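You operate a simulated robot arm through the tools that you are given. There is no shell and no other tool.

You run a simulated two-armed robot. Do the job below in one go: nothing can be reset, and whatever is moved stays where it is left.

Task
Clean the polish splash inside the mirror leaf off with remover.
Fine: open the leaf wide; use the cotton pad and put it back; fold the leaf shut after. What is to be rubbed or washed off counts as gone when no trace of it is left.

Only the result counts: the job must be done as asked and must still hold three seconds after the hand-in. Knocking over, shifting, dropping, spilling or breaking anything else fails it. Flat cloth is picked up by pressing the open fingertips on it (5 to 10 N) and closing them slowly along it; thin cloth reads only 2 to 8 mm in the jaws.

Robot
Two 7-joint arms with two-finger parallel grippers on one trunk that stands fixed in place. Base frame: the origin is at the foot of the trunk, x ahead of it, y to its left, z up. Lengths are in mm, angles in rad, forces in N, time in s.
The left shoulder is at [50, 209, 1321], the right one opposite. With the tool pointing down near the work surface each hand reaches from about 100 to 860 mm from the base axis, measured 20 degrees to its own side. Payload 4.4 kg a hand.
Tool frame (each hand has its own): the origin (TCP) lies between the finger pads and is the grasp point; the fingertips stand 23 mm ahead of it; z points along the fingers, y is the line along which they close. Largest opening 94 mm; finger width 38, thickness 10; the body of the gripper, 54 by 96 mm, starts 39 mm behind the TCP.
Orientation is that of the tool frame in the base frame, as a unit quaternion [x, y, z, w]. With the fingers straight down and closing along the base's y, the tool's x points along the base's -x, its y along +y and its z along -z.

Tools
- The arms move only by the tool move_arm. It takes "left_commands", "right_commands" or both (then of equal length, played together; a hand with none holds still); each is text: rows parted by semicolons, each of 6 numbers parted by spaces: the shift along the base's x, y, z in mm, then the turn, a rotation vector about the base's x, y, z in rad. In form: x y z wx wy wz; .... A call has 1 to 20 rows; each row shifts and turns the commanded pose from where the row before left it. "left_gripper" and "right_gripper" are, for a hand that has rows, the closure in counts, from 0 (fully open) to 255 (shut), set as the call begins (left out, the last holds). A row lasts 0.2 s, in which the tool goes at most 50 mm and 0.15 rad; a call with a longer step from one row to the next is refused whole, and so is a gripper value outside its range. Where a pose cannot be reached the arm comes as near as it can. A force on the tool above 90 N (or 10 N above the force at the start of the call, whichever is more), or a blocked arm, ends the call early, and 0.2 s more pass. The fingers move at their own pace (about 108 mm/s each) and stop on an object; they squeeze with about 45 N. The grip force told is the motor's: it shows also when the fingers shut on nothing. Time passes only in rows, and 0.2 s behind the last, so rows that do not move let the fingers close. The reply holds the time, the measured pose of the TCP, the force on the tool along the base axes, the opening and the grip force, in the units named above and with some noise, with the torque about the TCP (base axes, N m) and any sound that the robot's microphone picked up, and new pictures: "show" is both (left out), scene, wrist or none (wrist: the cameras of the hands that moved).
- Cameras (640 x 400 px; columns grow to the right, rows downward): "scene" is now at [163.9, -15.4, 1495.2]; the picture's right is [-0.02, -1.00, 0.00], its down [-0.50, 0.01, -0.87] and it looks along [0.87, -0.02, -0.50] (base axes); focal length 294 px, centre (320, 200). "left" rides on the left gripper at [87, -16, -74] in its tool frame; the picture's right is [0.18, 0.98, 0.00], its down [-0.58, 0.11, -0.81] and it looks along [-0.79, 0.15, 0.59] (tool axes); focal length 243 px, centre (320, 200). "right" rides on the right gripper at [86, 16, -75] in its tool frame; the picture's right is [-0.18, 0.98, 0.00], its down [-0.58, -0.11, -0.81] and it looks along [-0.79, -0.15, 0.59] (tool axes); focal length 243 px, centre (320, 200). There is no depth. A picture from a camera that has moved, and an enlarged one, comes with that camera's place and axes in the base frame and with its lens. The place of the scene camera against the robot may be out by one fixed shift of up to 18 mm in any direction.
- lift_body(by): slides the trunk up (or, below 0, down) by that many mm; the arms and the scene camera ride with it, the base frame stays. It gives what a move gives, with no picture.
- head_to(pan, tilt): turns the head with the scene camera to pan (to the left, within 1.396 rad either way) and tilt (down, from -0.506 to 1.204), counted from straight ahead of the robot. It gives what a move gives, and a new picture of the scene camera.
- zoom(camera, box): a new picture of the part [left, top, right, bottom] of that camera's present view, enlarged. It takes no simulated time.
- close_job(): hands the job in; it is judged then, once.

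Nothing tells you positions but the pictures and the camera data. Unless the task says otherwise, let go and move clear before handing in.

The tools are called as name(argument=value, ...) on one line, values as JSON. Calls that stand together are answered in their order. move_arm: Moves the arms, as the interface text tells. Its arguments: {"type":"object","properties":{"left_commands":{"type":"string"},"left_gripper":{"type":"number"},"right_commands":{"type":"string"},"right_gripper":{"type":"number"},"show":{"type":"string","enum":["both","scene","wrist","none"]}},"required":[]} The other tools are called the same way: lift_body (by) slides the trunk up or down; head_to (pan, tilt) turns the head that bears the scene camera; zoom (camera, box) takes an enlarged picture of a part of a camera's view; close_job () hands the job in.

At the start:

```text
clock: 0.0
left_ee_pos: [552.3, 207.6, 1342.7]
left_ee_rot: [-0.001, 1.0, 0.0, -0.001]
left_contact_force: [-0.3, -0.8, -0.7]
left_wrist_torque: [-0.02, -0.01, 0.01]
left_finger_gap: 93.9
left_finger_force: 0.0
right_ee_pos: [392.3, -180.1, 1313.8]
right_ee_rot: [-0.001, 1.0, 0.0, 0.001]
right_contact_force: [0.5, -0.7, 0.3]
right_wrist_torque: [-0.03, 0.0, 0.02]
right_finger_gap: 93.7
right_finger_force: 0.1
trunk travel left (down, up): [-400.0, 163.0]
head pan, tilt: [-0.017, 0.525]
```

scene: 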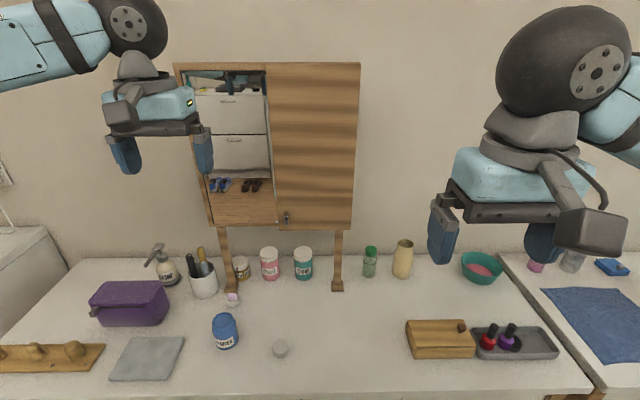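
right: 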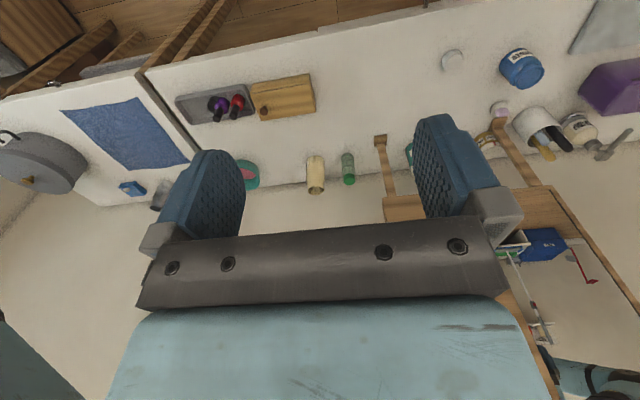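
left: 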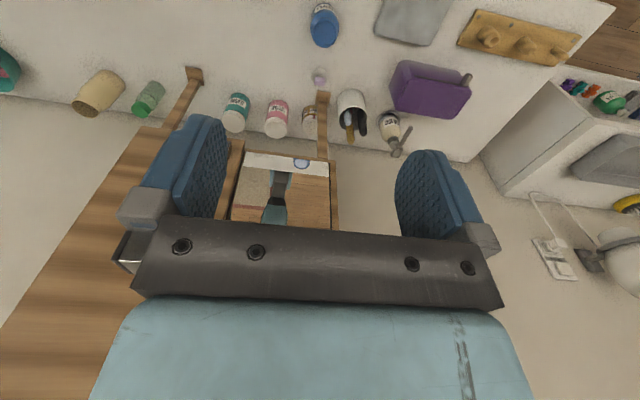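

I see a dressing table with a mirror cabinet: a mirror leaf on the left and a wooden leaf with a small knob or latch on the right. I'll zoom in first to identify the objects.

zoom(camera="scene", box=[160, 50, 380, 190])

zoom(camera="scene", box=[160, 170, 380, 310])

zoom(camera="scene", box=[0, 230, 260, 395])

zoom(camera="scene", box=[340, 220, 640, 400])

zoom(camera="right", box=[370, 100, 640, 380])

zoom(camera="left", box=[180, 50, 420, 230])

```text
2.86 times, centred on (270, 120) of scene
camera zoom: at [163.9, -15.4, 1495.2], right [-0.02, -1.0, 0.0], down [-0.5, 0.01, -0.87], along [0.87, -0.02, -0.5], focal length 841 px, centre (463, 429)
```

zoom: 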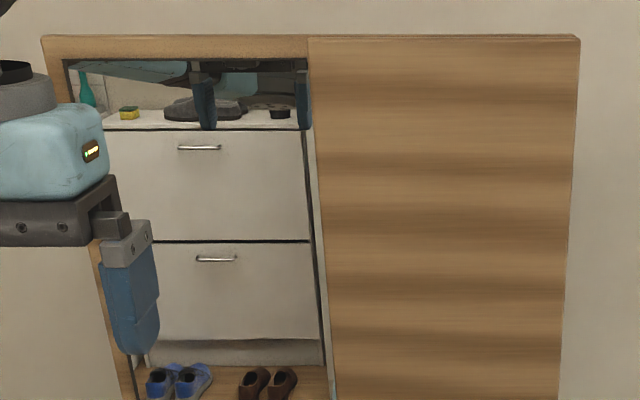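

```text
2.86 times, centred on (270, 240) of scene
camera zoom: at [163.9, -15.4, 1495.2], right [-0.02, -1.0, 0.0], down [-0.5, 0.01, -0.87], along [0.87, -0.02, -0.5], focal length 841 px, centre (463, 86)
```

zoom: 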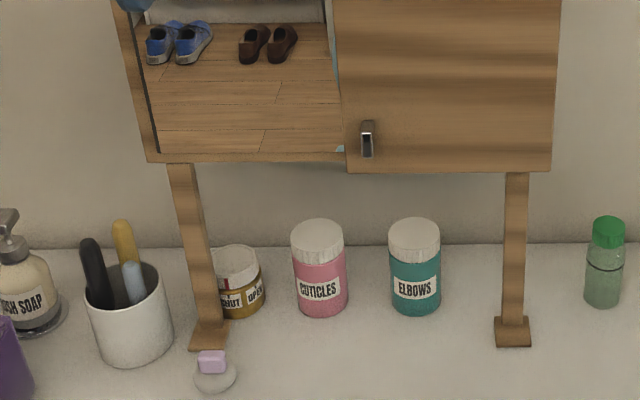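

```text
2.42 times, centred on (130, 312) of scene
camera zoom: at [163.9, -15.4, 1495.2], right [-0.02, -1.0, 0.0], down [-0.5, 0.01, -0.87], along [0.87, -0.02, -0.5], focal length 714 px, centre (781, -73)
```

zoom: 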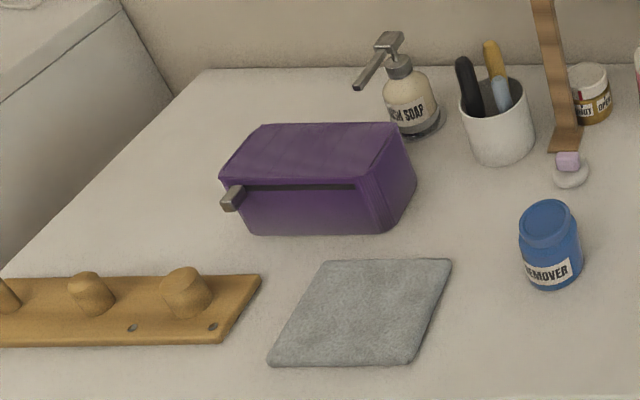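

```text
2.13 times, centred on (490, 310) of scene
camera zoom: at [163.9, -15.4, 1495.2], right [-0.02, -1.0, 0.0], down [-0.5, 0.01, -0.87], along [0.87, -0.02, -0.5], focal length 628 px, centre (-43, -35)
```

zoom: 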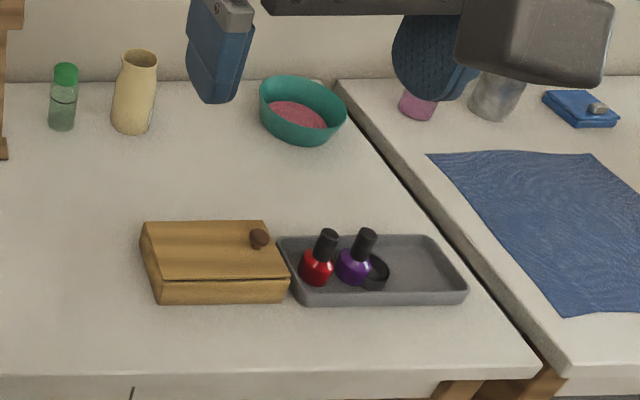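

```text
1.43 times, centred on (505, 240) of right
camera zoom: at [306.0, -164.7, 1389.0], right [0.18, 0.98, 0.0], down [0.58, -0.11, 0.81], along [0.79, -0.15, -0.59], focal length 347 px, centre (56, 143)
```

zoom: 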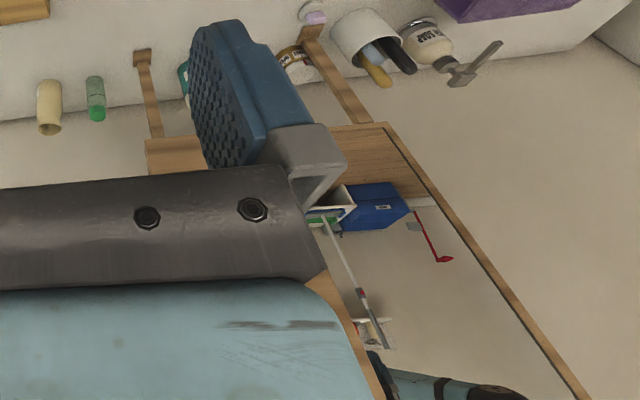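

```text
2.22 times, centred on (300, 140) of left
camera zoom: at [466.4, 190.7, 1418.4], right [-0.19, 0.98, 0.0], down [0.58, 0.11, 0.81], along [0.79, 0.15, -0.59], focal length 539 px, centre (364, 333)
```

zoom: 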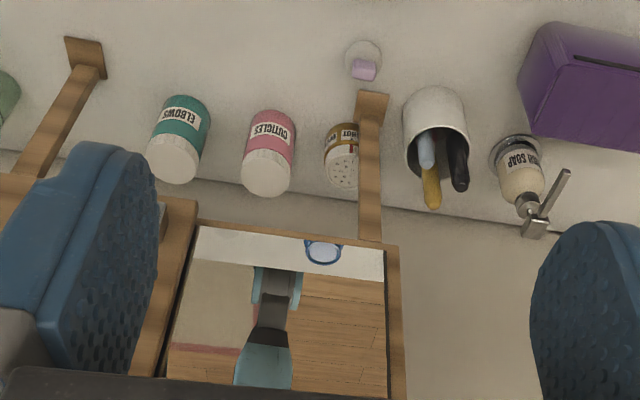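

zoom(camera="scene", box=[200, 280, 310, 370])

zoom(camera="right", box=[420, 20, 560, 120])

zoom(camera="scene", box=[390, 310, 570, 370])

head_to(pan=0.0, tilt=0.9)

```text
4.44 times, centred on (255, 325) of scene
camera zoom: at [163.9, -15.4, 1495.2], right [-0.02, -1.0, 0.0], down [-0.5, 0.01, -0.87], along [0.87, -0.02, -0.5], focal length 1308 px, centre (609, -356)
```

zoom: 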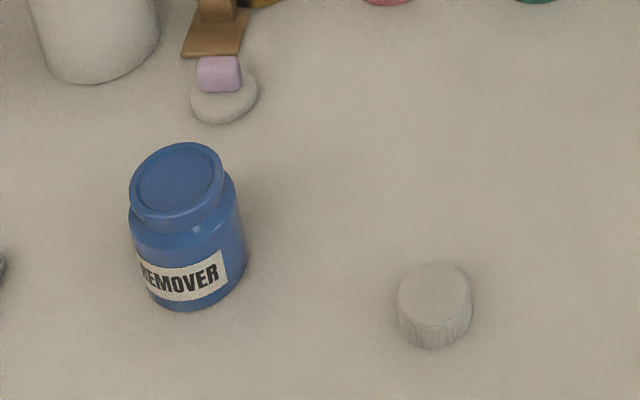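

```text
4.00 times, centred on (490, 70) of right
camera zoom: at [306.0, -164.7, 1389.0], right [0.18, 0.98, 0.0], down [0.58, -0.11, 0.81], along [0.79, -0.15, -0.59], focal length 970 px, centre (-360, 720)
```

zoom: 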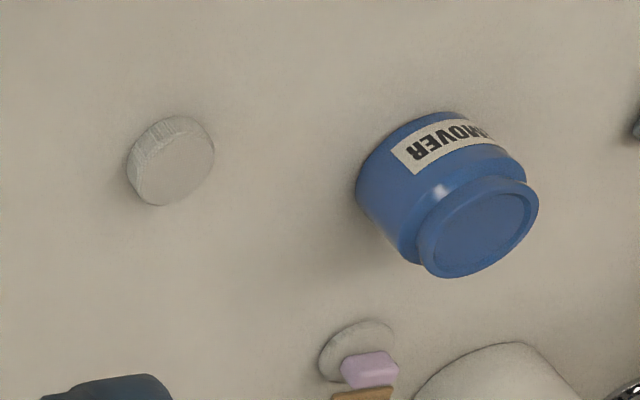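

```text
3.56 times, centred on (480, 340) of scene
camera zoom: at [163.9, -15.4, 1495.2], right [-0.02, -1.0, 0.0], down [-0.5, 0.01, -0.87], along [0.87, -0.02, -0.5], focal length 1047 px, centre (-249, -298)
```

zoom: 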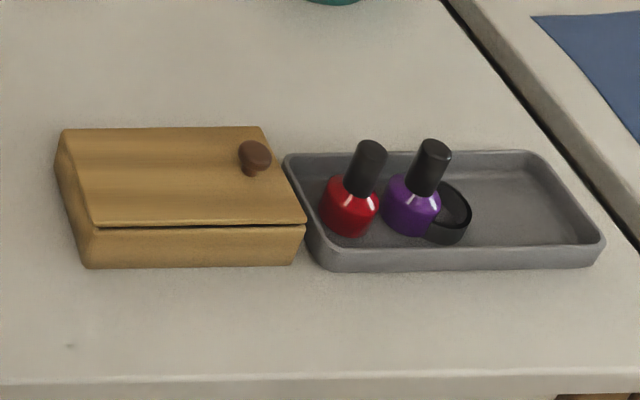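

```text
clock: 0.8
left_ee_pos: [552.5, 207.7, 1342.4]
left_ee_rot: [-0.001, 1.0, 0.0, 0.0]
left_contact_force: [0.1, -0.3, 0.5]
left_wrist_torque: [-0.01, 0.01, 0.0]
left_finger_gap: 94.0
left_finger_force: 0.1
right_ee_pos: [393.5, -181.2, 1313.4]
right_ee_rot: [-0.001, 1.0, 0.0, 0.001]
right_contact_force: [0.1, 0.2, -0.2]
right_wrist_torque: [-0.01, 0.03, 0.0]
right_finger_gap: 93.8
right_finger_force: 0.1
trunk travel left (down, up): [-400.0, 163.0]
head pan, tilt: [0.0, 0.901]
camera scene: at [149.0, -13.8, 1463.7], right [0.0, -1.0, 0.0], down [-0.78, 0.0, -0.62], along [0.62, 0.0, -0.78], focal length 294 px, centre (320, 200)
```

scene: 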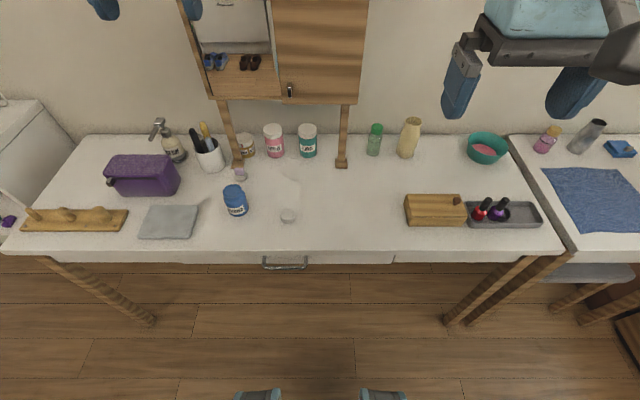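

The remover jar is at about [657, 236], standing on a table at about z≈780. There is a small white ribbed disc at about [625, 85]. I'll look closer at the latch and the tabletop items.

zoom(camera="scene", box=[265, 70, 305, 110])

move_arm(left_commands="-8 0 -44 0 0 0;-8 0 -44 0 0 0;-8 0 -44 0 0 0;-8 0 -44 0 0 0;-8 0 -44 0 0 0;-8 0 -44 0 0 0;-8 0 -44 0 0 0;-8 0 -44 0 0 0;-8 0 -44 0 0 0", right_commands="-8 0 -20 0 0 0;-8 0 -20 0 0 0;-8 0 -20 0 0 0;-8 0 -20 0 0 0;-8 0 -20 0 0 0;-8 0 -20 0 0 0;-8 0 -20 0 0 0;-8 0 -20 0 0 0;-8 0 -20 0 0 0")

```text
10.00 times, centred on (285, 90) of scene
camera zoom: at [149.0, -13.8, 1463.7], right [0.0, -1.0, 0.0], down [-0.78, 0.0, -0.62], along [0.62, 0.0, -0.78], focal length 2944 px, centre (670, 1300)
```

zoom: 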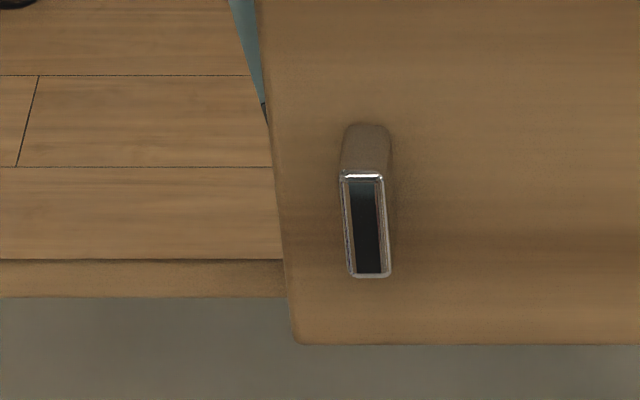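

```text
clock: 2.9
left_ee_pos: [479.9, 208.4, 947.1]
left_ee_rot: [0.0, 1.0, 0.0, 0.001]
left_contact_force: [0.6, -0.3, 0.2]
left_wrist_torque: [0.01, -0.02, 0.0]
left_finger_gap: 93.9
left_finger_force: 0.0
right_ee_pos: [323.6, -181.1, 1134.1]
right_ee_rot: [0.0, 1.0, 0.001, 0.0]
right_contact_force: [1.0, -0.8, 0.5]
right_wrist_torque: [0.01, 0.0, -0.01]
right_finger_gap: 94.0
right_finger_force: 0.1
trunk travel left (down, up): [-400.0, 163.0]
head pan, tilt: [0.0, 0.901]
camera scene: at [149.1, -13.6, 1463.8], right [0.0, -1.0, 0.0], down [-0.78, 0.0, -0.62], along [0.62, 0.0, -0.78], focal length 294 px, centre (320, 200)
camera right: at [236.0, -164.1, 1209.6], right [0.18, 0.98, 0.0], down [0.58, -0.11, 0.81], along [0.79, -0.15, -0.59], focal length 243 px, centre (320, 200)
camera left: at [393.9, 190.8, 1022.2], right [-0.18, 0.98, 0.0], down [0.58, 0.11, 0.81], along [0.79, 0.15, -0.59], focal length 243 px, centre (320, 200)
```

scene: 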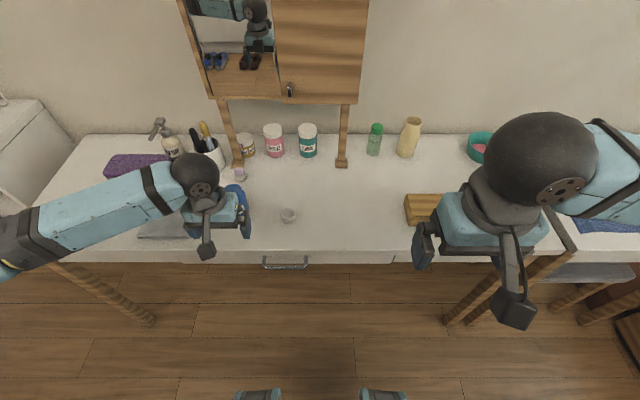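
right: 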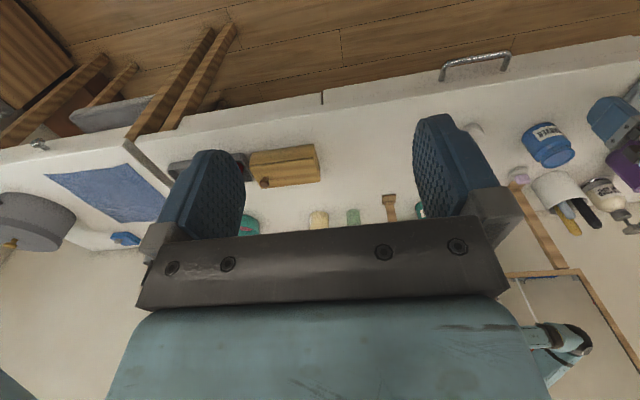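
left: 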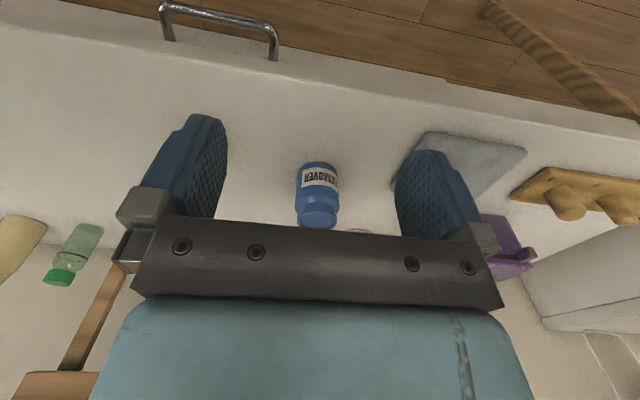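

move_arm(left_commands="10 -32 0 0 0 0;10 -32 0 0 0 0;10 -32 0 0 0 0;10 -32 0 0 0 0", show="wrist")

zoom(camera="left", box=[200, 80, 420, 240])

zoom(camera="scene", box=[220, 150, 320, 230])

```text
clock: 3.9
left_ee_pos: [520.4, 80.2, 945.9]
left_ee_rot: [-0.001, 1.0, 0.001, 0.0]
left_contact_force: [1.1, -0.8, 0.0]
left_wrist_torque: [-0.01, 0.01, -0.03]
left_finger_gap: 94.3
left_finger_force: 0.0
right_ee_pos: [322.9, -180.2, 1133.9]
right_ee_rot: [0.0, 1.0, 0.001, -0.001]
right_contact_force: [-0.1, -0.2, 0.2]
right_wrist_torque: [0.02, 0.03, -0.01]
right_finger_gap: 94.1
right_finger_force: 0.1
trunk travel left (down, up): [-400.0, 163.0]
head pan, tilt: [0.0, 0.901]
camera left: at [434.6, 62.4, 1021.2], right [-0.19, 0.98, 0.0], down [0.58, 0.11, 0.81], along [0.79, 0.15, -0.59], focal length 243 px, centre (320, 200)
```

left: 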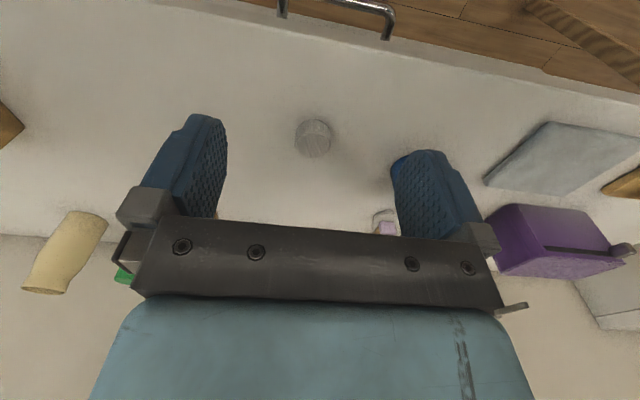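

```text
2.50 times, centred on (310, 160) of left
camera zoom: at [434.6, 62.4, 1021.2], right [-0.19, 0.98, 0.0], down [0.58, 0.11, 0.81], along [0.79, 0.15, -0.59], focal length 606 px, centre (345, 300)
```

zoom: 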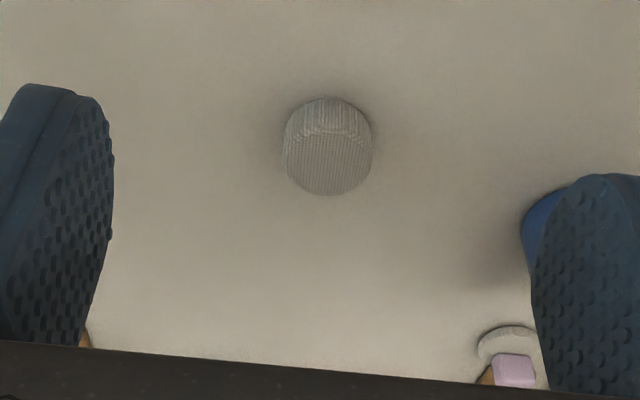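

```text
5.00 times, centred on (270, 190) of scene
camera zoom: at [149.3, -14.7, 1463.6], right [0.0, -1.0, 0.0], down [-0.78, 0.0, -0.62], along [0.62, 0.0, -0.78], focal length 1472 px, centre (570, 250)
```

zoom: 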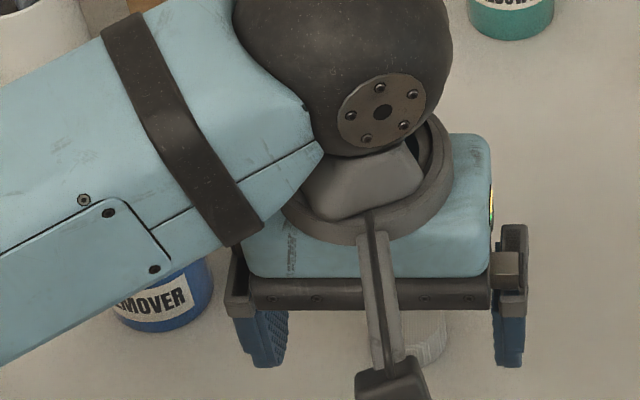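

move_arm(left_commands="10 34 15 0 0 0;10 34 15 0 0 0;10 34 15 0 0 0;10 34 15 0 0 0", show="wrist")

zoom(camera="left", box=[240, 80, 400, 220])

zoom(camera="right", box=[480, 100, 640, 220])

```text
clock: 4.8
left_ee_pos: [559.6, 216.0, 1007.6]
left_ee_rot: [0.0, 1.0, -0.001, 0.0]
left_contact_force: [-0.2, -0.5, 0.2]
left_wrist_torque: [-0.05, 0.0, -0.02]
left_finger_gap: 94.1
left_finger_force: 0.1
right_ee_pos: [322.6, -179.3, 1134.4]
right_ee_rot: [0.0, 1.0, 0.0, 0.0]
right_contact_force: [0.6, 0.3, -0.4]
right_wrist_torque: [-0.01, -0.01, 0.04]
right_finger_gap: 94.1
right_finger_force: 0.2
trunk travel left (down, up): [-400.0, 163.0]
head pan, tilt: [0.0, 0.901]
camera left: at [473.9, 199.6, 1082.8], right [-0.18, 0.98, 0.0], down [0.58, 0.11, 0.81], along [0.79, 0.15, -0.59], focal length 243 px, centre (320, 200)
```

left: 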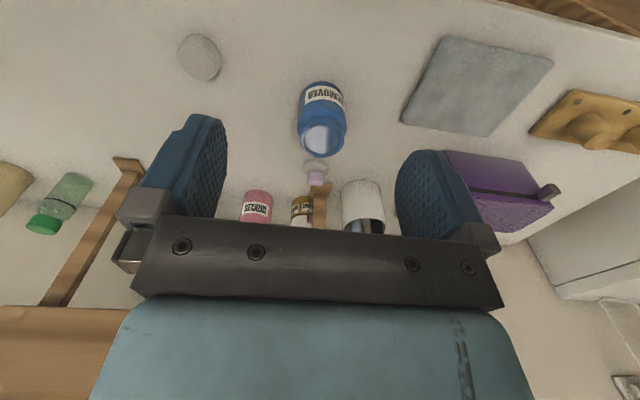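

```text
2.86 times, centred on (320, 150) of left
camera zoom: at [473.9, 199.6, 1082.8], right [-0.18, 0.98, 0.0], down [0.58, 0.11, 0.81], along [0.79, 0.15, -0.59], focal length 693 px, centre (320, 343)
```

zoom: 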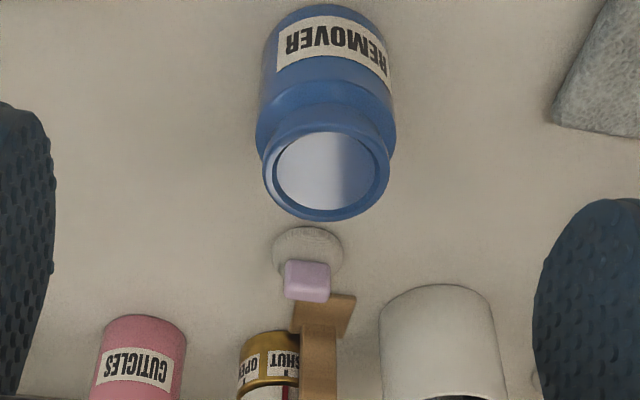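

```text
3.33 times, centred on (560, 160) of right
camera zoom: at [235.8, -163.9, 1209.7], right [0.18, 0.98, 0.0], down [0.58, -0.11, 0.81], along [0.79, -0.15, -0.59], focal length 809 px, centre (-480, 333)
```

zoom: 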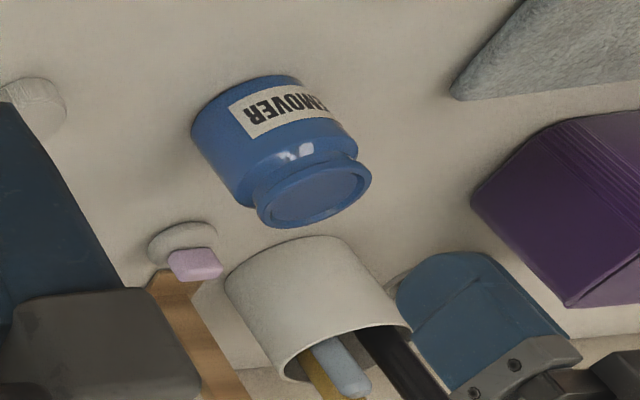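

The white disc is the cotton pad, about 42 mm across and 20 mm thick, and the remover jar is open and filled close to the rim. The leaf's pull is at its lower left, so the hinge must be on the right. I'll pitch the right hand about 45° forward and bring it near the pull for a closer look.

move_arm(left_commands="-12 12 5 0 0 0;-12 12 5 0 0 0;-12 12 5 0 0 0;-12 12 5 0 0 0;-12 12 5 0 0 0;-12 12 5 0 0 0;-12 12 5 0 0 0;-12 12 5 0 0 0", right_commands="34 27 -10 0 -0.098 0;34 27 -10 0 -0.098 0;34 27 -10 0 -0.098 0;34 27 -10 0 -0.098 0;34 27 -10 0 -0.098 0;34 27 -10 0 -0.098 0;34 27 -10 0 -0.098 0;34 27 -10 0 -0.099 0")

head_to(pan=0.0, tilt=0.6)

```text
clock: 6.7
left_ee_pos: [464.0, 313.3, 1045.4]
left_ee_rot: [-0.001, 1.0, -0.001, 0.0]
left_contact_force: [-0.6, 1.4, -0.7]
left_wrist_torque: [-0.02, 0.02, 0.02]
left_finger_gap: 93.9
left_finger_force: 0.1
right_ee_pos: [592.1, 37.6, 1052.5]
right_ee_rot: [0.0, 0.924, -0.001, 0.383]
right_contact_force: [-0.1, 1.4, -0.2]
right_wrist_torque: [0.01, 0.01, -0.03]
right_finger_gap: 93.8
right_finger_force: 0.0
trunk travel left (down, up): [-400.0, 163.0]
head pan, tilt: [0.0, 0.901]
camera scene: at [149.2, -12.2, 1463.6], right [0.0, -1.0, 0.0], down [-0.78, 0.0, -0.62], along [0.62, 0.0, -0.78], focal length 294 px, centre (320, 200)
camera right: at [478.2, 53.5, 1044.9], right [0.13, 0.98, 0.13], down [-0.16, -0.11, 0.98], along [0.98, -0.15, 0.14], focal length 243 px, centre (320, 200)
camera left: at [378.6, 296.4, 1121.8], right [-0.19, 0.98, 0.0], down [0.58, 0.11, 0.81], along [0.79, 0.15, -0.59], focal length 243 px, centre (320, 200)
```

scene: 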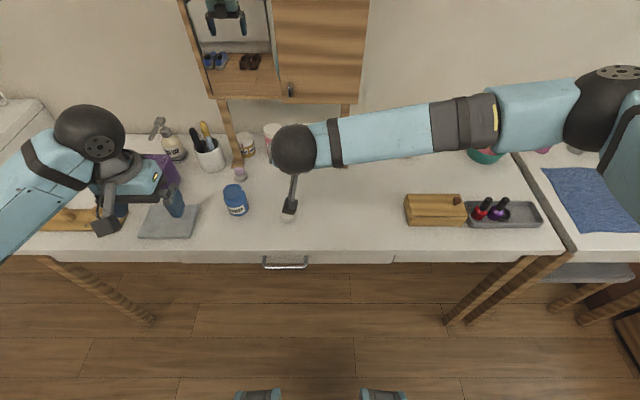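
right: 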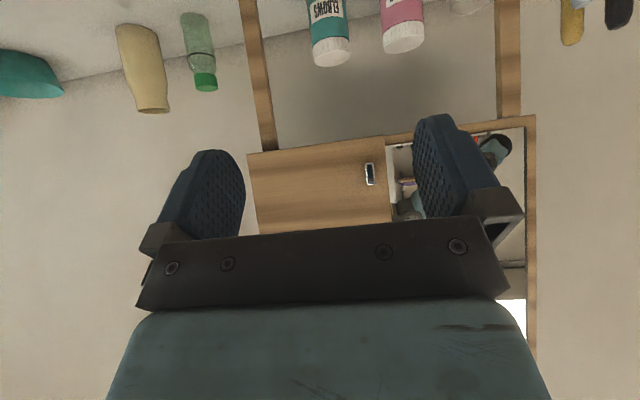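
left: 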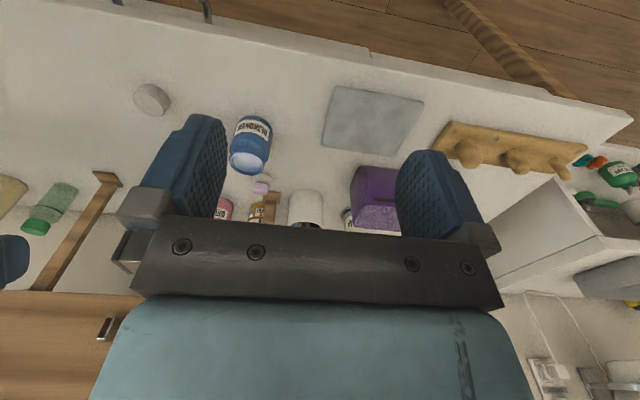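

```text
clock: 7.5
left_ee_pos: [464.2, 311.4, 1046.6]
left_ee_rot: [0.0, 1.0, 0.0, 0.0]
left_contact_force: [-0.1, 0.5, -1.5]
left_wrist_torque: [0.02, 0.01, -0.04]
left_finger_gap: 94.1
left_finger_force: 0.1
right_ee_pos: [592.5, 35.6, 1053.2]
right_ee_rot: [0.0, 0.924, 0.0, 0.382]
right_contact_force: [0.1, -0.4, -0.1]
right_wrist_torque: [0.03, -0.01, -0.01]
right_finger_gap: 94.0
right_finger_force: 0.1
trunk travel left (down, up): [-400.0, 163.0]
head pan, tilt: [0.0, 0.6]
camera scene: at [161.9, -13.7, 1488.4], right [0.0, -1.0, 0.0], down [-0.57, 0.0, -0.82], along [0.82, 0.0, -0.57], focal length 294 px, centre (320, 200)
```

scene: 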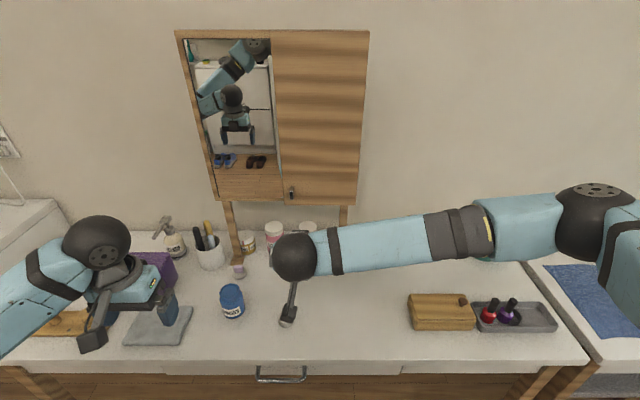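

zoom(camera="right", box=[340, 130, 440, 210])

zoom(camera="left", box=[60, 290, 140, 370])

zoom(camera="scene", box=[250, 150, 330, 210])

```text
5.00 times, centred on (390, 170) of right
camera zoom: at [477.5, 52.2, 1045.3], right [0.13, 0.98, 0.13], down [-0.16, -0.11, 0.98], along [0.98, -0.15, 0.14], focal length 1213 px, centre (-30, 350)
```

zoom: 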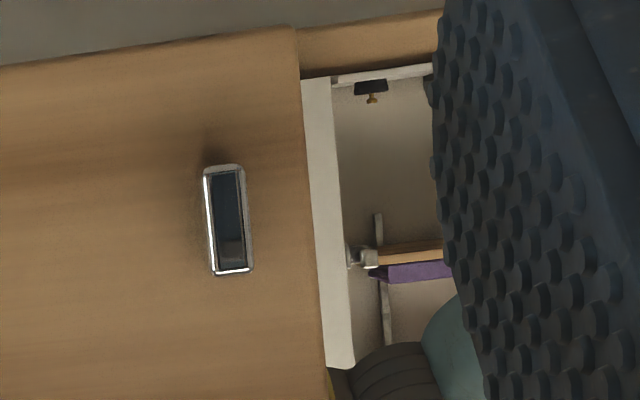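

```text
5.00 times, centred on (100, 330) of left
camera zoom: at [378.7, 295.2, 1122.3], right [-0.19, 0.98, 0.0], down [0.58, 0.11, 0.81], along [0.79, 0.15, -0.59], focal length 1213 px, centre (1420, -450)
```

zoom: 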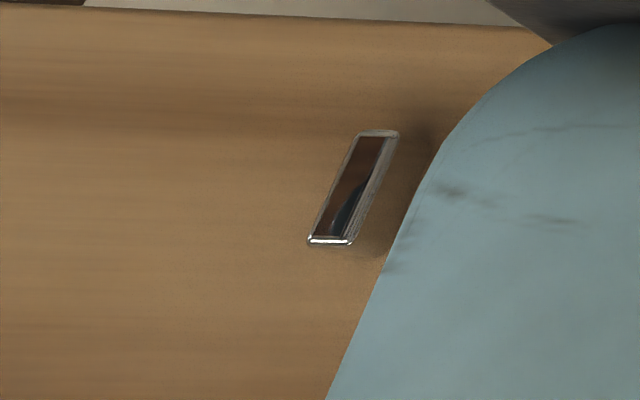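

```text
6.67 times, centred on (290, 180) of scene
camera zoom: at [161.9, -13.7, 1488.4], right [0.0, -1.0, 0.0], down [-0.57, 0.0, -0.82], along [0.82, 0.0, -0.57], focal length 1962 px, centre (520, 333)
```

zoom: 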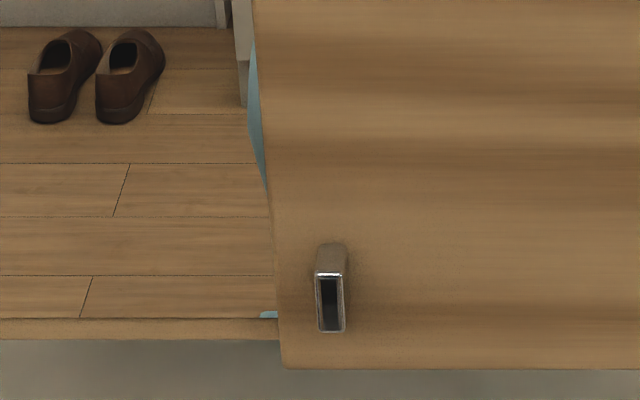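

The pull is a chrome bar about 11 mm wide and 28 mm tall, with its front face near [808, 74, 1065]. I'll half close the right fingers and move in around it.

move_arm(right_commands="0 38 13 0 0 0;38 0 0 0 0 0;38 0 0 0 0 0;38 0 0 0 0 0;38 0 0 0 0 0;28 0 0 0 0 0;0 0 0 0 0 0", right_gripper=120)

zoom(camera="right", box=[220, 80, 420, 220])

```text
clock: 9.1
left_ee_pos: [464.6, 311.6, 1046.3]
left_ee_rot: [-0.001, 1.0, 0.001, 0.001]
left_contact_force: [-0.1, -0.3, -0.1]
left_wrist_torque: [0.01, -0.03, -0.01]
left_finger_gap: 93.9
left_finger_force: 0.1
right_ee_pos: [772.5, 72.9, 1067.7]
right_ee_rot: [0.0, 0.924, 0.0, 0.383]
right_contact_force: [0.1, -0.2, 0.5]
right_wrist_torque: [0.01, 0.01, -0.03]
right_finger_gap: 49.8
right_finger_force: 0.0
trunk travel left (down, up): [-400.0, 163.0]
head pan, tilt: [0.0, 0.6]
camera scene: at [161.7, -14.2, 1488.5], right [0.0, -1.0, 0.0], down [-0.56, 0.0, -0.83], along [0.83, 0.0, -0.56], focal length 294 px, centre (320, 200)
camera right: at [657.9, 89.4, 1059.4], right [0.13, 0.98, 0.13], down [-0.16, -0.11, 0.98], along [0.98, -0.15, 0.14], focal length 243 px, centre (320, 200)
```

scene: 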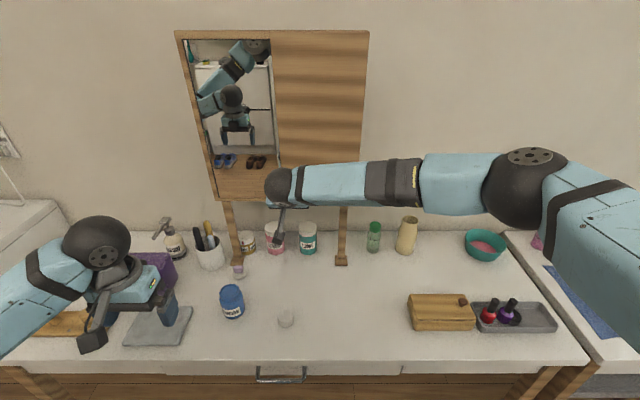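
right: 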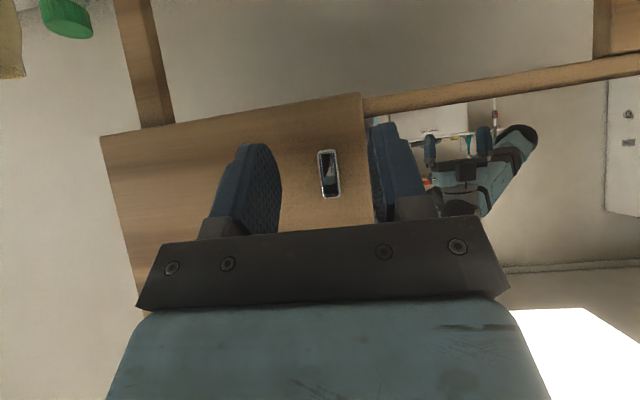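

```text
2.86 times, centred on (320, 150) of right
camera zoom: at [657.9, 89.4, 1059.4], right [0.13, 0.98, 0.13], down [-0.16, -0.11, 0.98], along [0.98, -0.15, 0.14], focal length 693 px, centre (320, 343)
```

zoom: 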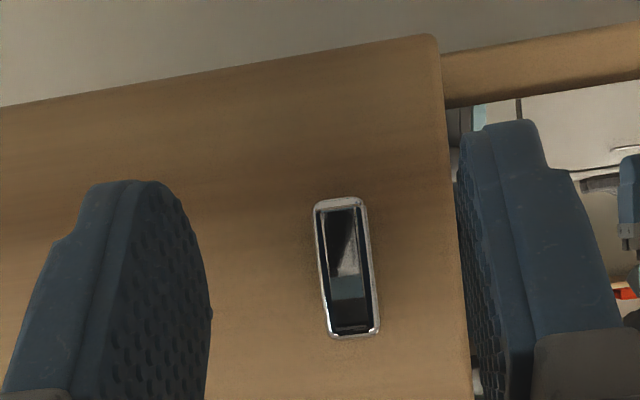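

move_arm(right_commands="8 1 -2 0 0 0;8 0 0 0 0 0;0 0 0 0 0 0", show="wrist")

zoom(camera="right", box=[220, 80, 420, 220])

```text
clock: 9.8
left_ee_pos: [463.5, 311.8, 1045.6]
left_ee_rot: [-0.001, 1.0, 0.0, 0.0]
left_contact_force: [0.0, -0.4, -0.7]
left_wrist_torque: [-0.01, 0.01, 0.02]
left_finger_gap: 94.2
left_finger_force: 0.0
right_ee_pos: [789.0, 74.0, 1065.3]
right_ee_rot: [0.0, 0.924, 0.0, 0.383]
right_contact_force: [0.1, 0.1, -0.7]
right_wrist_torque: [0.01, -0.01, -0.02]
right_finger_gap: 49.9
right_finger_force: 0.0
trunk travel left (down, up): [-400.0, 163.0]
head pan, tilt: [0.0, 0.6]
camera right: at [674.2, 90.7, 1057.5], right [0.13, 0.98, 0.13], down [-0.16, -0.11, 0.98], along [0.98, -0.15, 0.14], focal length 243 px, centre (320, 200)
```

right: 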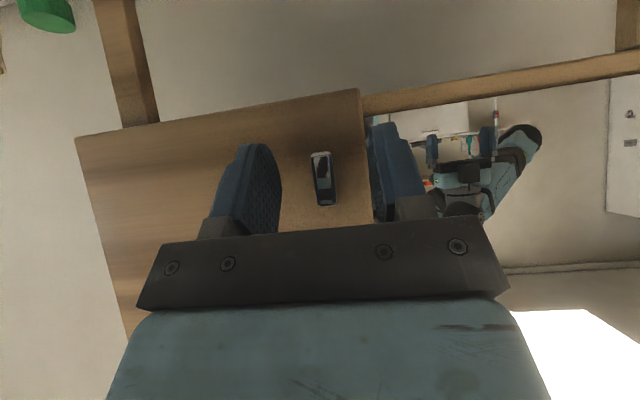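

```text
2.86 times, centred on (320, 150) of right
camera zoom: at [674.2, 90.7, 1057.5], right [0.13, 0.98, 0.13], down [-0.16, -0.11, 0.98], along [0.98, -0.15, 0.14], focal length 693 px, centre (320, 343)
```

zoom: 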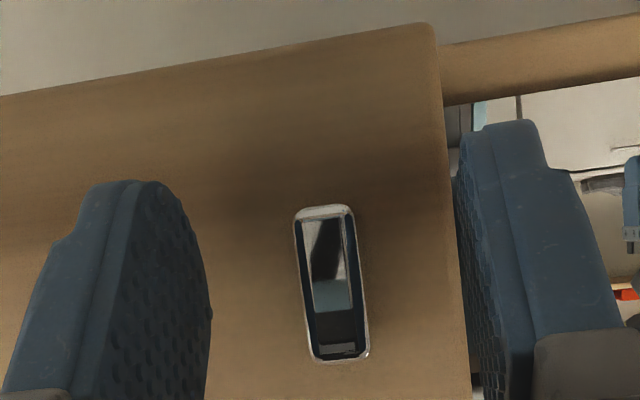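

move_arm(right_commands="4 0 0 0 0 0;0 0 0 0 0 0;0 0 0 0 0 0", right_gripper=255, show="wrist")

```text
clock: 10.7
left_ee_pos: [464.3, 311.2, 1047.5]
left_ee_rot: [0.0, 1.0, 0.0, 0.001]
left_contact_force: [-0.1, 0.4, -0.7]
left_wrist_torque: [-0.03, -0.02, 0.02]
left_finger_gap: 94.0
left_finger_force: 0.0
right_ee_pos: [791.7, 74.9, 1065.1]
right_ee_rot: [-0.001, 0.924, 0.0, 0.382]
right_contact_force: [-8.5, 0.1, -2.0]
right_wrist_torque: [-0.03, 0.73, -0.17]
right_finger_gap: 11.7
right_finger_force: 44.8
trunk travel left (down, up): [-400.0, 163.0]
head pan, tilt: [0.0, 0.6]
camera right: at [677.0, 91.1, 1057.5], right [0.13, 0.98, 0.13], down [-0.16, -0.11, 0.98], along [0.98, -0.15, 0.14], focal length 243 px, centre (320, 200)
```

right: 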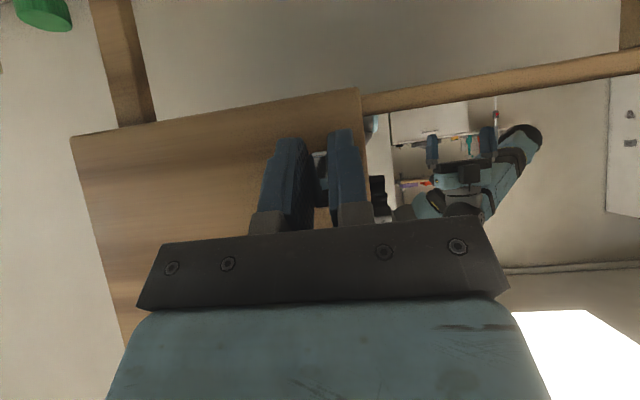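

The grip on the pull is solid, with an 11.7 mm gap. I'll swing the leaf open along an arc about the hinge, which I put near [830, -106].

move_arm(right_commands="-17.9 -4.7 0 0 0 0.1;-17.3 -6.5 0 0 0 0.1;0 0 0 0 0 0", show="both")

```text
clock: 11.4
left_ee_pos: [464.8, 311.7, 1046.7]
left_ee_rot: [-0.001, 1.0, 0.0, 0.0]
left_contact_force: [-0.3, -1.1, 0.4]
left_wrist_torque: [0.01, 0.02, 0.0]
left_finger_gap: 93.9
left_finger_force: 0.0
right_ee_pos: [758.1, 61.9, 1065.3]
right_ee_rot: [-0.092, 0.92, 0.037, 0.38]
right_contact_force: [-2.1, -2.0, -0.1]
right_wrist_torque: [-0.06, 0.21, -0.66]
right_finger_gap: 11.8
right_finger_force: 45.2
trunk travel left (down, up): [-400.0, 163.0]
head pan, tilt: [0.0, 0.6]
camera scene: at [161.5, -14.1, 1488.5], right [0.0, -1.0, 0.0], down [-0.56, 0.0, -0.83], along [0.83, 0.0, -0.56], focal length 294 px, centre (320, 200)
camera right: at [642.7, 55.6, 1057.4], right [-0.07, 0.99, 0.13], down [-0.13, -0.14, 0.98], along [0.99, 0.05, 0.14], focal length 243 px, centre (320, 200)
```

scene: 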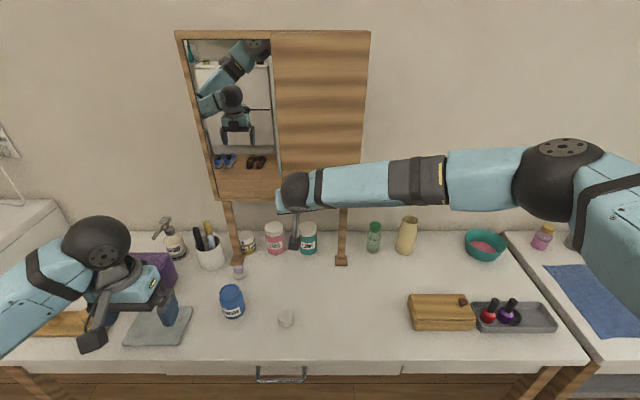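
right: 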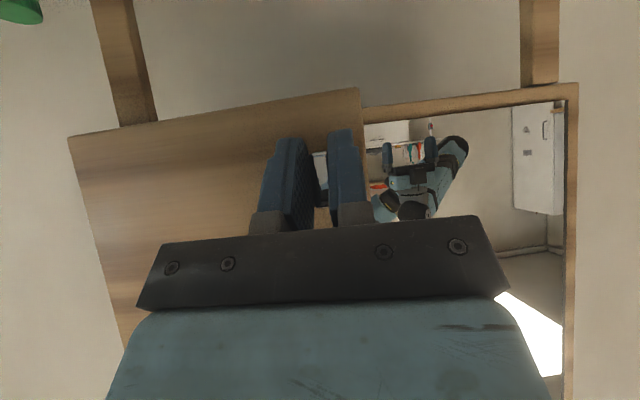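

move_arm(right_commands="-16.6 -8.1 0 0 0 0.1;-15.7 -9.8 0 0 0 0.1;-14.6 -11.3 0 0 0 0.1;-13.5 -12.7 0 0 0 0.1;0 0 0 0 0 0", show="both")

```text
clock: 12.7
left_ee_pos: [465.8, 311.6, 1047.0]
left_ee_rot: [-0.001, 1.0, 0.001, 0.001]
left_contact_force: [0.2, 1.0, -0.1]
left_wrist_torque: [0.0, 0.03, -0.01]
left_finger_gap: 94.3
left_finger_force: 0.0
right_ee_pos: [700.6, 18.4, 1065.7]
right_ee_rot: [-0.271, 0.883, 0.112, 0.367]
right_contact_force: [13.6, -18.0, 6.0]
right_wrist_torque: [-0.52, 0.13, -0.83]
right_finger_gap: 12.0
right_finger_force: 45.3
trunk travel left (down, up): [-400.0, 163.0]
head pan, tilt: [0.0, 0.6]
camera scene: at [163.1, -16.4, 1488.4], right [0.0, -1.0, 0.0], down [-0.57, 0.0, -0.82], along [0.82, 0.0, -0.57], focal length 294 px, centre (320, 200)
camera right: at [596.0, -33.4, 1057.4], right [-0.45, 0.89, 0.13], down [-0.07, -0.18, 0.98], along [0.89, 0.43, 0.14], focal length 243 px, centre (320, 200)
```

scene: 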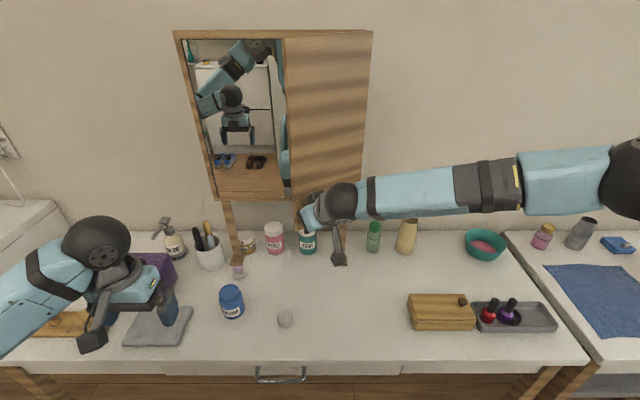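
right: 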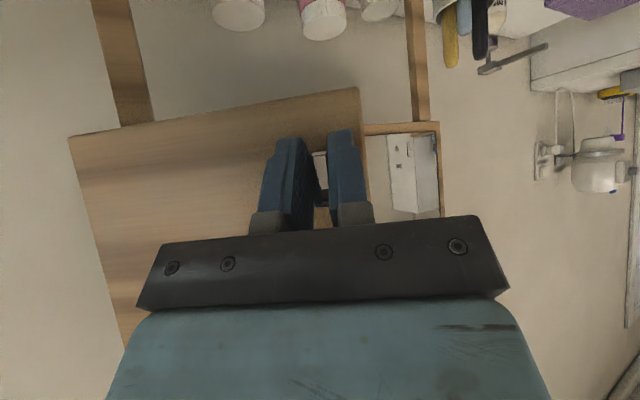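

The leaf is following, now at about 34° open. The forces show the hinge is nearer [837, -101], so I'll use that corrected arc and continue.

move_arm(right_commands="-7 -17.9 0 0 0 0.1;-9.7 -15.3 0 0 0 0.1;-8.2 -16.2 0 0 0 0.1;-6.4 -16.9 0 0 0 0.1;0 0 0 0 0 0", show="both")

```text
clock: 13.8
left_ee_pos: [464.1, 311.7, 1046.7]
left_ee_rot: [0.0, 1.0, 0.001, 0.001]
left_contact_force: [0.1, -1.2, 0.4]
left_wrist_torque: [0.0, -0.03, -0.03]
left_finger_gap: 94.2
left_finger_force: 0.1
right_ee_pos: [664.1, -44.4, 1065.1]
right_ee_rot: [-0.444, 0.81, 0.184, 0.335]
right_contact_force: [-7.8, -1.5, -1.1]
right_wrist_torque: [0.57, -0.84, -0.66]
right_finger_gap: 12.0
right_finger_force: 44.7
trunk travel left (down, up): [-400.0, 163.0]
head pan, tilt: [0.0, 0.6]
camera scene: at [160.6, -14.1, 1488.5], right [0.0, -1.0, 0.0], down [-0.56, 0.0, -0.83], along [0.83, 0.0, -0.56], focal length 294 px, centre (320, 200)
camera right: at [589.1, -132.3, 1057.6], right [-0.76, 0.64, 0.13], down [0.01, -0.19, 0.98], along [0.65, 0.74, 0.14], focal length 243 px, centre (320, 200)
```

scene: 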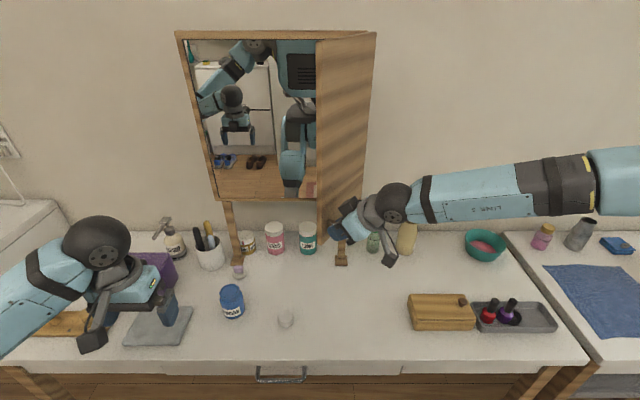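
right: 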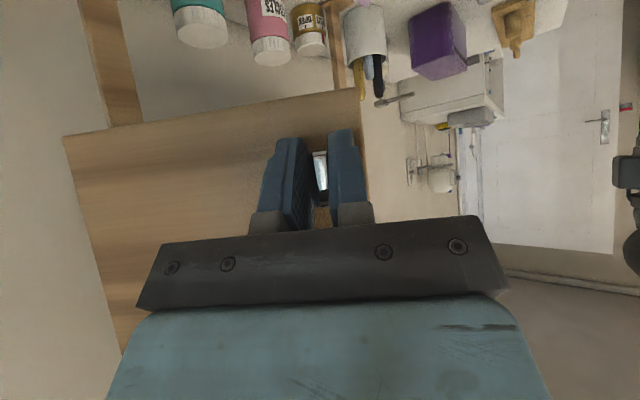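

move_arm(right_commands="-4.8 -17.5 0 0 0 0.1;-3 -17.9 0 0 0 0.1;-1.2 -18.1 0 0 0 0.1;0.7 -18.1 0 0 0 0.1;2.4 -18 0 0 0 0.1;0 0 0 0 0 0", show="both")

```text
clock: 15.2
left_ee_pos: [464.6, 312.6, 1046.6]
left_ee_rot: [-0.001, 1.0, -0.001, 0.001]
left_contact_force: [0.0, 0.1, -0.5]
left_wrist_torque: [0.0, -0.04, 0.01]
left_finger_gap: 93.8
left_finger_force: 0.1
right_ee_pos: [661.8, -54.1, 1064.9]
right_ee_rot: [-0.464, 0.799, 0.192, 0.33]
right_contact_force: [-19.9, 2.3, -8.1]
right_wrist_torque: [-0.06, -0.15, -0.6]
right_finger_gap: 11.9
right_finger_force: 44.9
right hand out of reach, approached as far as the arm can: row 1, 2, 3, 4, 5
trunk travel left (down, up): [-400.0, 163.0]
head pan, tilt: [0.0, 0.6]
camera scene: at [160.0, -13.6, 1488.6], right [0.0, -1.0, 0.0], down [-0.56, 0.0, -0.83], along [0.83, 0.0, -0.56], focal length 294 px, centre (320, 200)
camera right: at [590.8, -144.4, 1057.8], right [-0.79, 0.6, 0.13], down [0.02, -0.19, 0.98], along [0.61, 0.78, 0.14], focal length 243 px, centre (320, 200)
```

scene: 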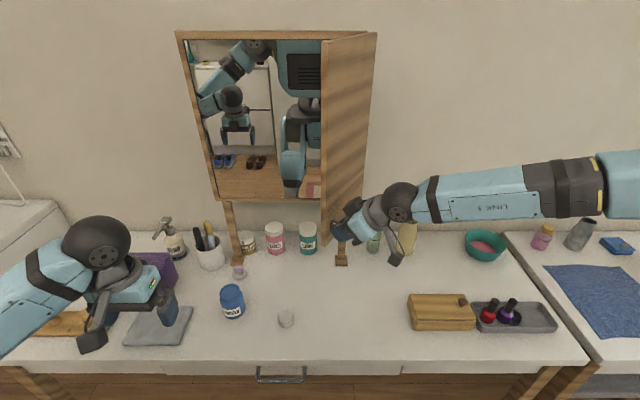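
right: 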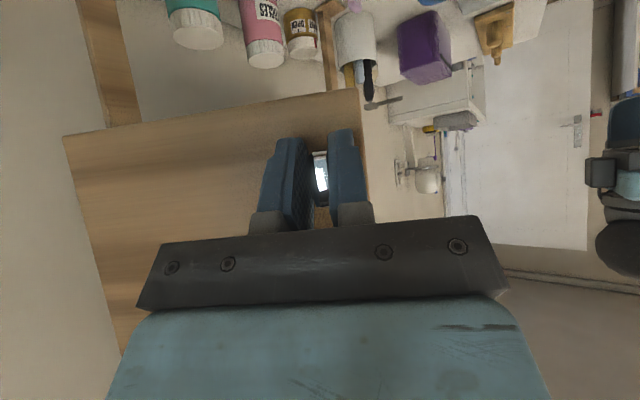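

The right wrist has reached its limit with the leaf about 60° open. I'll let go of the pull and back away, then push the leaf on from the inside.

move_arm(right_commands="0 0 0 0 0 0;0 0 0 0 0 0", right_gripper=120, show="none")

```text
clock: 15.8
left_ee_pos: [464.6, 311.7, 1046.3]
left_ee_rot: [-0.001, 1.0, 0.001, 0.0]
left_contact_force: [-0.5, -0.4, 1.1]
left_wrist_torque: [0.0, -0.02, 0.02]
left_finger_gap: 94.1
left_finger_force: 0.1
right_ee_pos: [664.3, -54.0, 1064.7]
right_ee_rot: [-0.463, 0.8, 0.191, 0.331]
right_contact_force: [0.2, 0.0, 0.8]
right_wrist_torque: [-0.01, 0.02, -0.02]
right_finger_gap: 49.6
right_finger_force: 0.1
trunk travel left (down, up): [-400.0, 163.0]
head pan, tilt: [0.0, 0.6]
```

move_arm(right_commands="-12 -20 0 0 0 0;-12 -20 0 0 0 0;-12 -20 0 0 0 0", show="wrist")

```text
clock: 16.6
left_ee_pos: [465.1, 312.8, 1047.2]
left_ee_rot: [-0.002, 1.0, 0.0, 0.001]
left_contact_force: [-0.4, -0.7, -0.6]
left_wrist_torque: [0.0, -0.01, 0.0]
left_finger_gap: 94.4
left_finger_force: 0.1
right_ee_pos: [627.4, -113.4, 1065.4]
right_ee_rot: [-0.464, 0.799, 0.193, 0.33]
right_contact_force: [-0.2, -0.5, 0.2]
right_wrist_torque: [0.03, -0.01, -0.03]
right_finger_gap: 49.8
right_finger_force: 0.1
trunk travel left (down, up): [-400.0, 163.0]
head pan, tilt: [0.0, 0.6]
camera right: at [556.0, -205.2, 1057.9], right [-0.79, 0.6, 0.13], down [0.02, -0.19, 0.98], along [0.62, 0.78, 0.14], focal length 243 px, centre (320, 200)
```

right: 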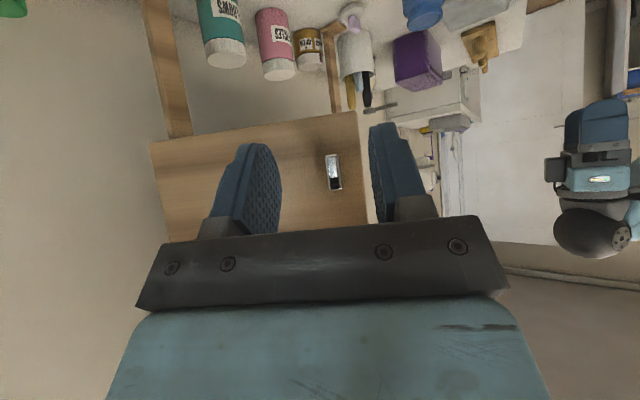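

The leaf stays at 60° when released. Next I'll bring the right hand around the free edge, pointing forward with fingers closed, so I can sweep the leaf further open from inside.

move_arm(right_commands="-22 8 0 0 0 -0.131;-22 8 0 0 0 -0.131;-22 8 0 0 0 -0.131;-22 8 0 0 0 -0.131;0 36 0 0 0 -0.131;0 36 0 0 0 -0.131;0 36 0 0 0 -0.131;0 36 0 0 0 -0.131;0 0 0 0 -0.14 0;0 0 0 0 -0.14 0;0 0 0 0 -0.14 0", right_gripper=255)

```text
clock: 19.1
left_ee_pos: [463.2, 312.9, 1046.3]
left_ee_rot: [0.0, 1.0, 0.0, 0.001]
left_contact_force: [-0.4, 0.2, 0.2]
left_wrist_torque: [0.0, 0.02, -0.01]
left_finger_gap: 94.1
left_finger_force: 0.0
right_ee_pos: [538.3, 62.8, 1065.9]
right_ee_rot: [-0.001, 0.823, 0.0, 0.567]
right_contact_force: [-0.4, -0.3, -0.1]
right_wrist_torque: [-0.04, 0.0, -0.01]
right_finger_gap: 0.2
right_finger_force: 42.3
trunk travel left (down, up): [-400.0, 163.0]
head pan, tilt: [0.0, 0.6]
camera scene: at [160.9, -12.2, 1488.5], right [0.0, -1.0, 0.0], down [-0.56, 0.0, -0.83], along [0.83, 0.0, -0.56], focal length 294 px, centre (320, 200)
camera right: at [438.0, 79.3, 1011.3], right [0.06, 0.98, 0.17], down [-0.55, -0.11, 0.83], along [0.83, -0.15, 0.53], focal length 243 px, centre (320, 200)
```

scene: 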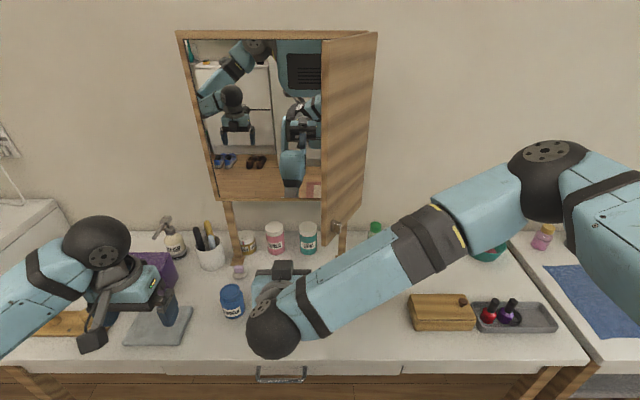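
right: 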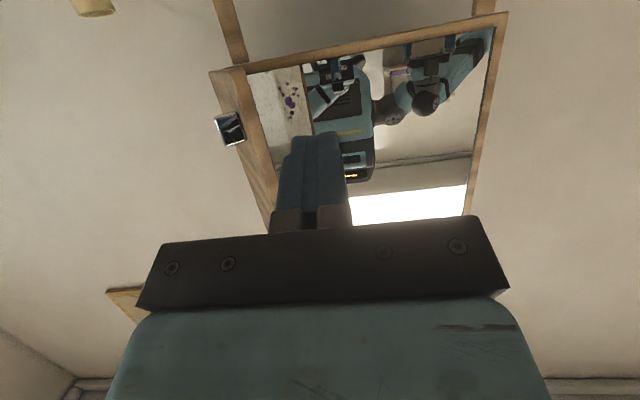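

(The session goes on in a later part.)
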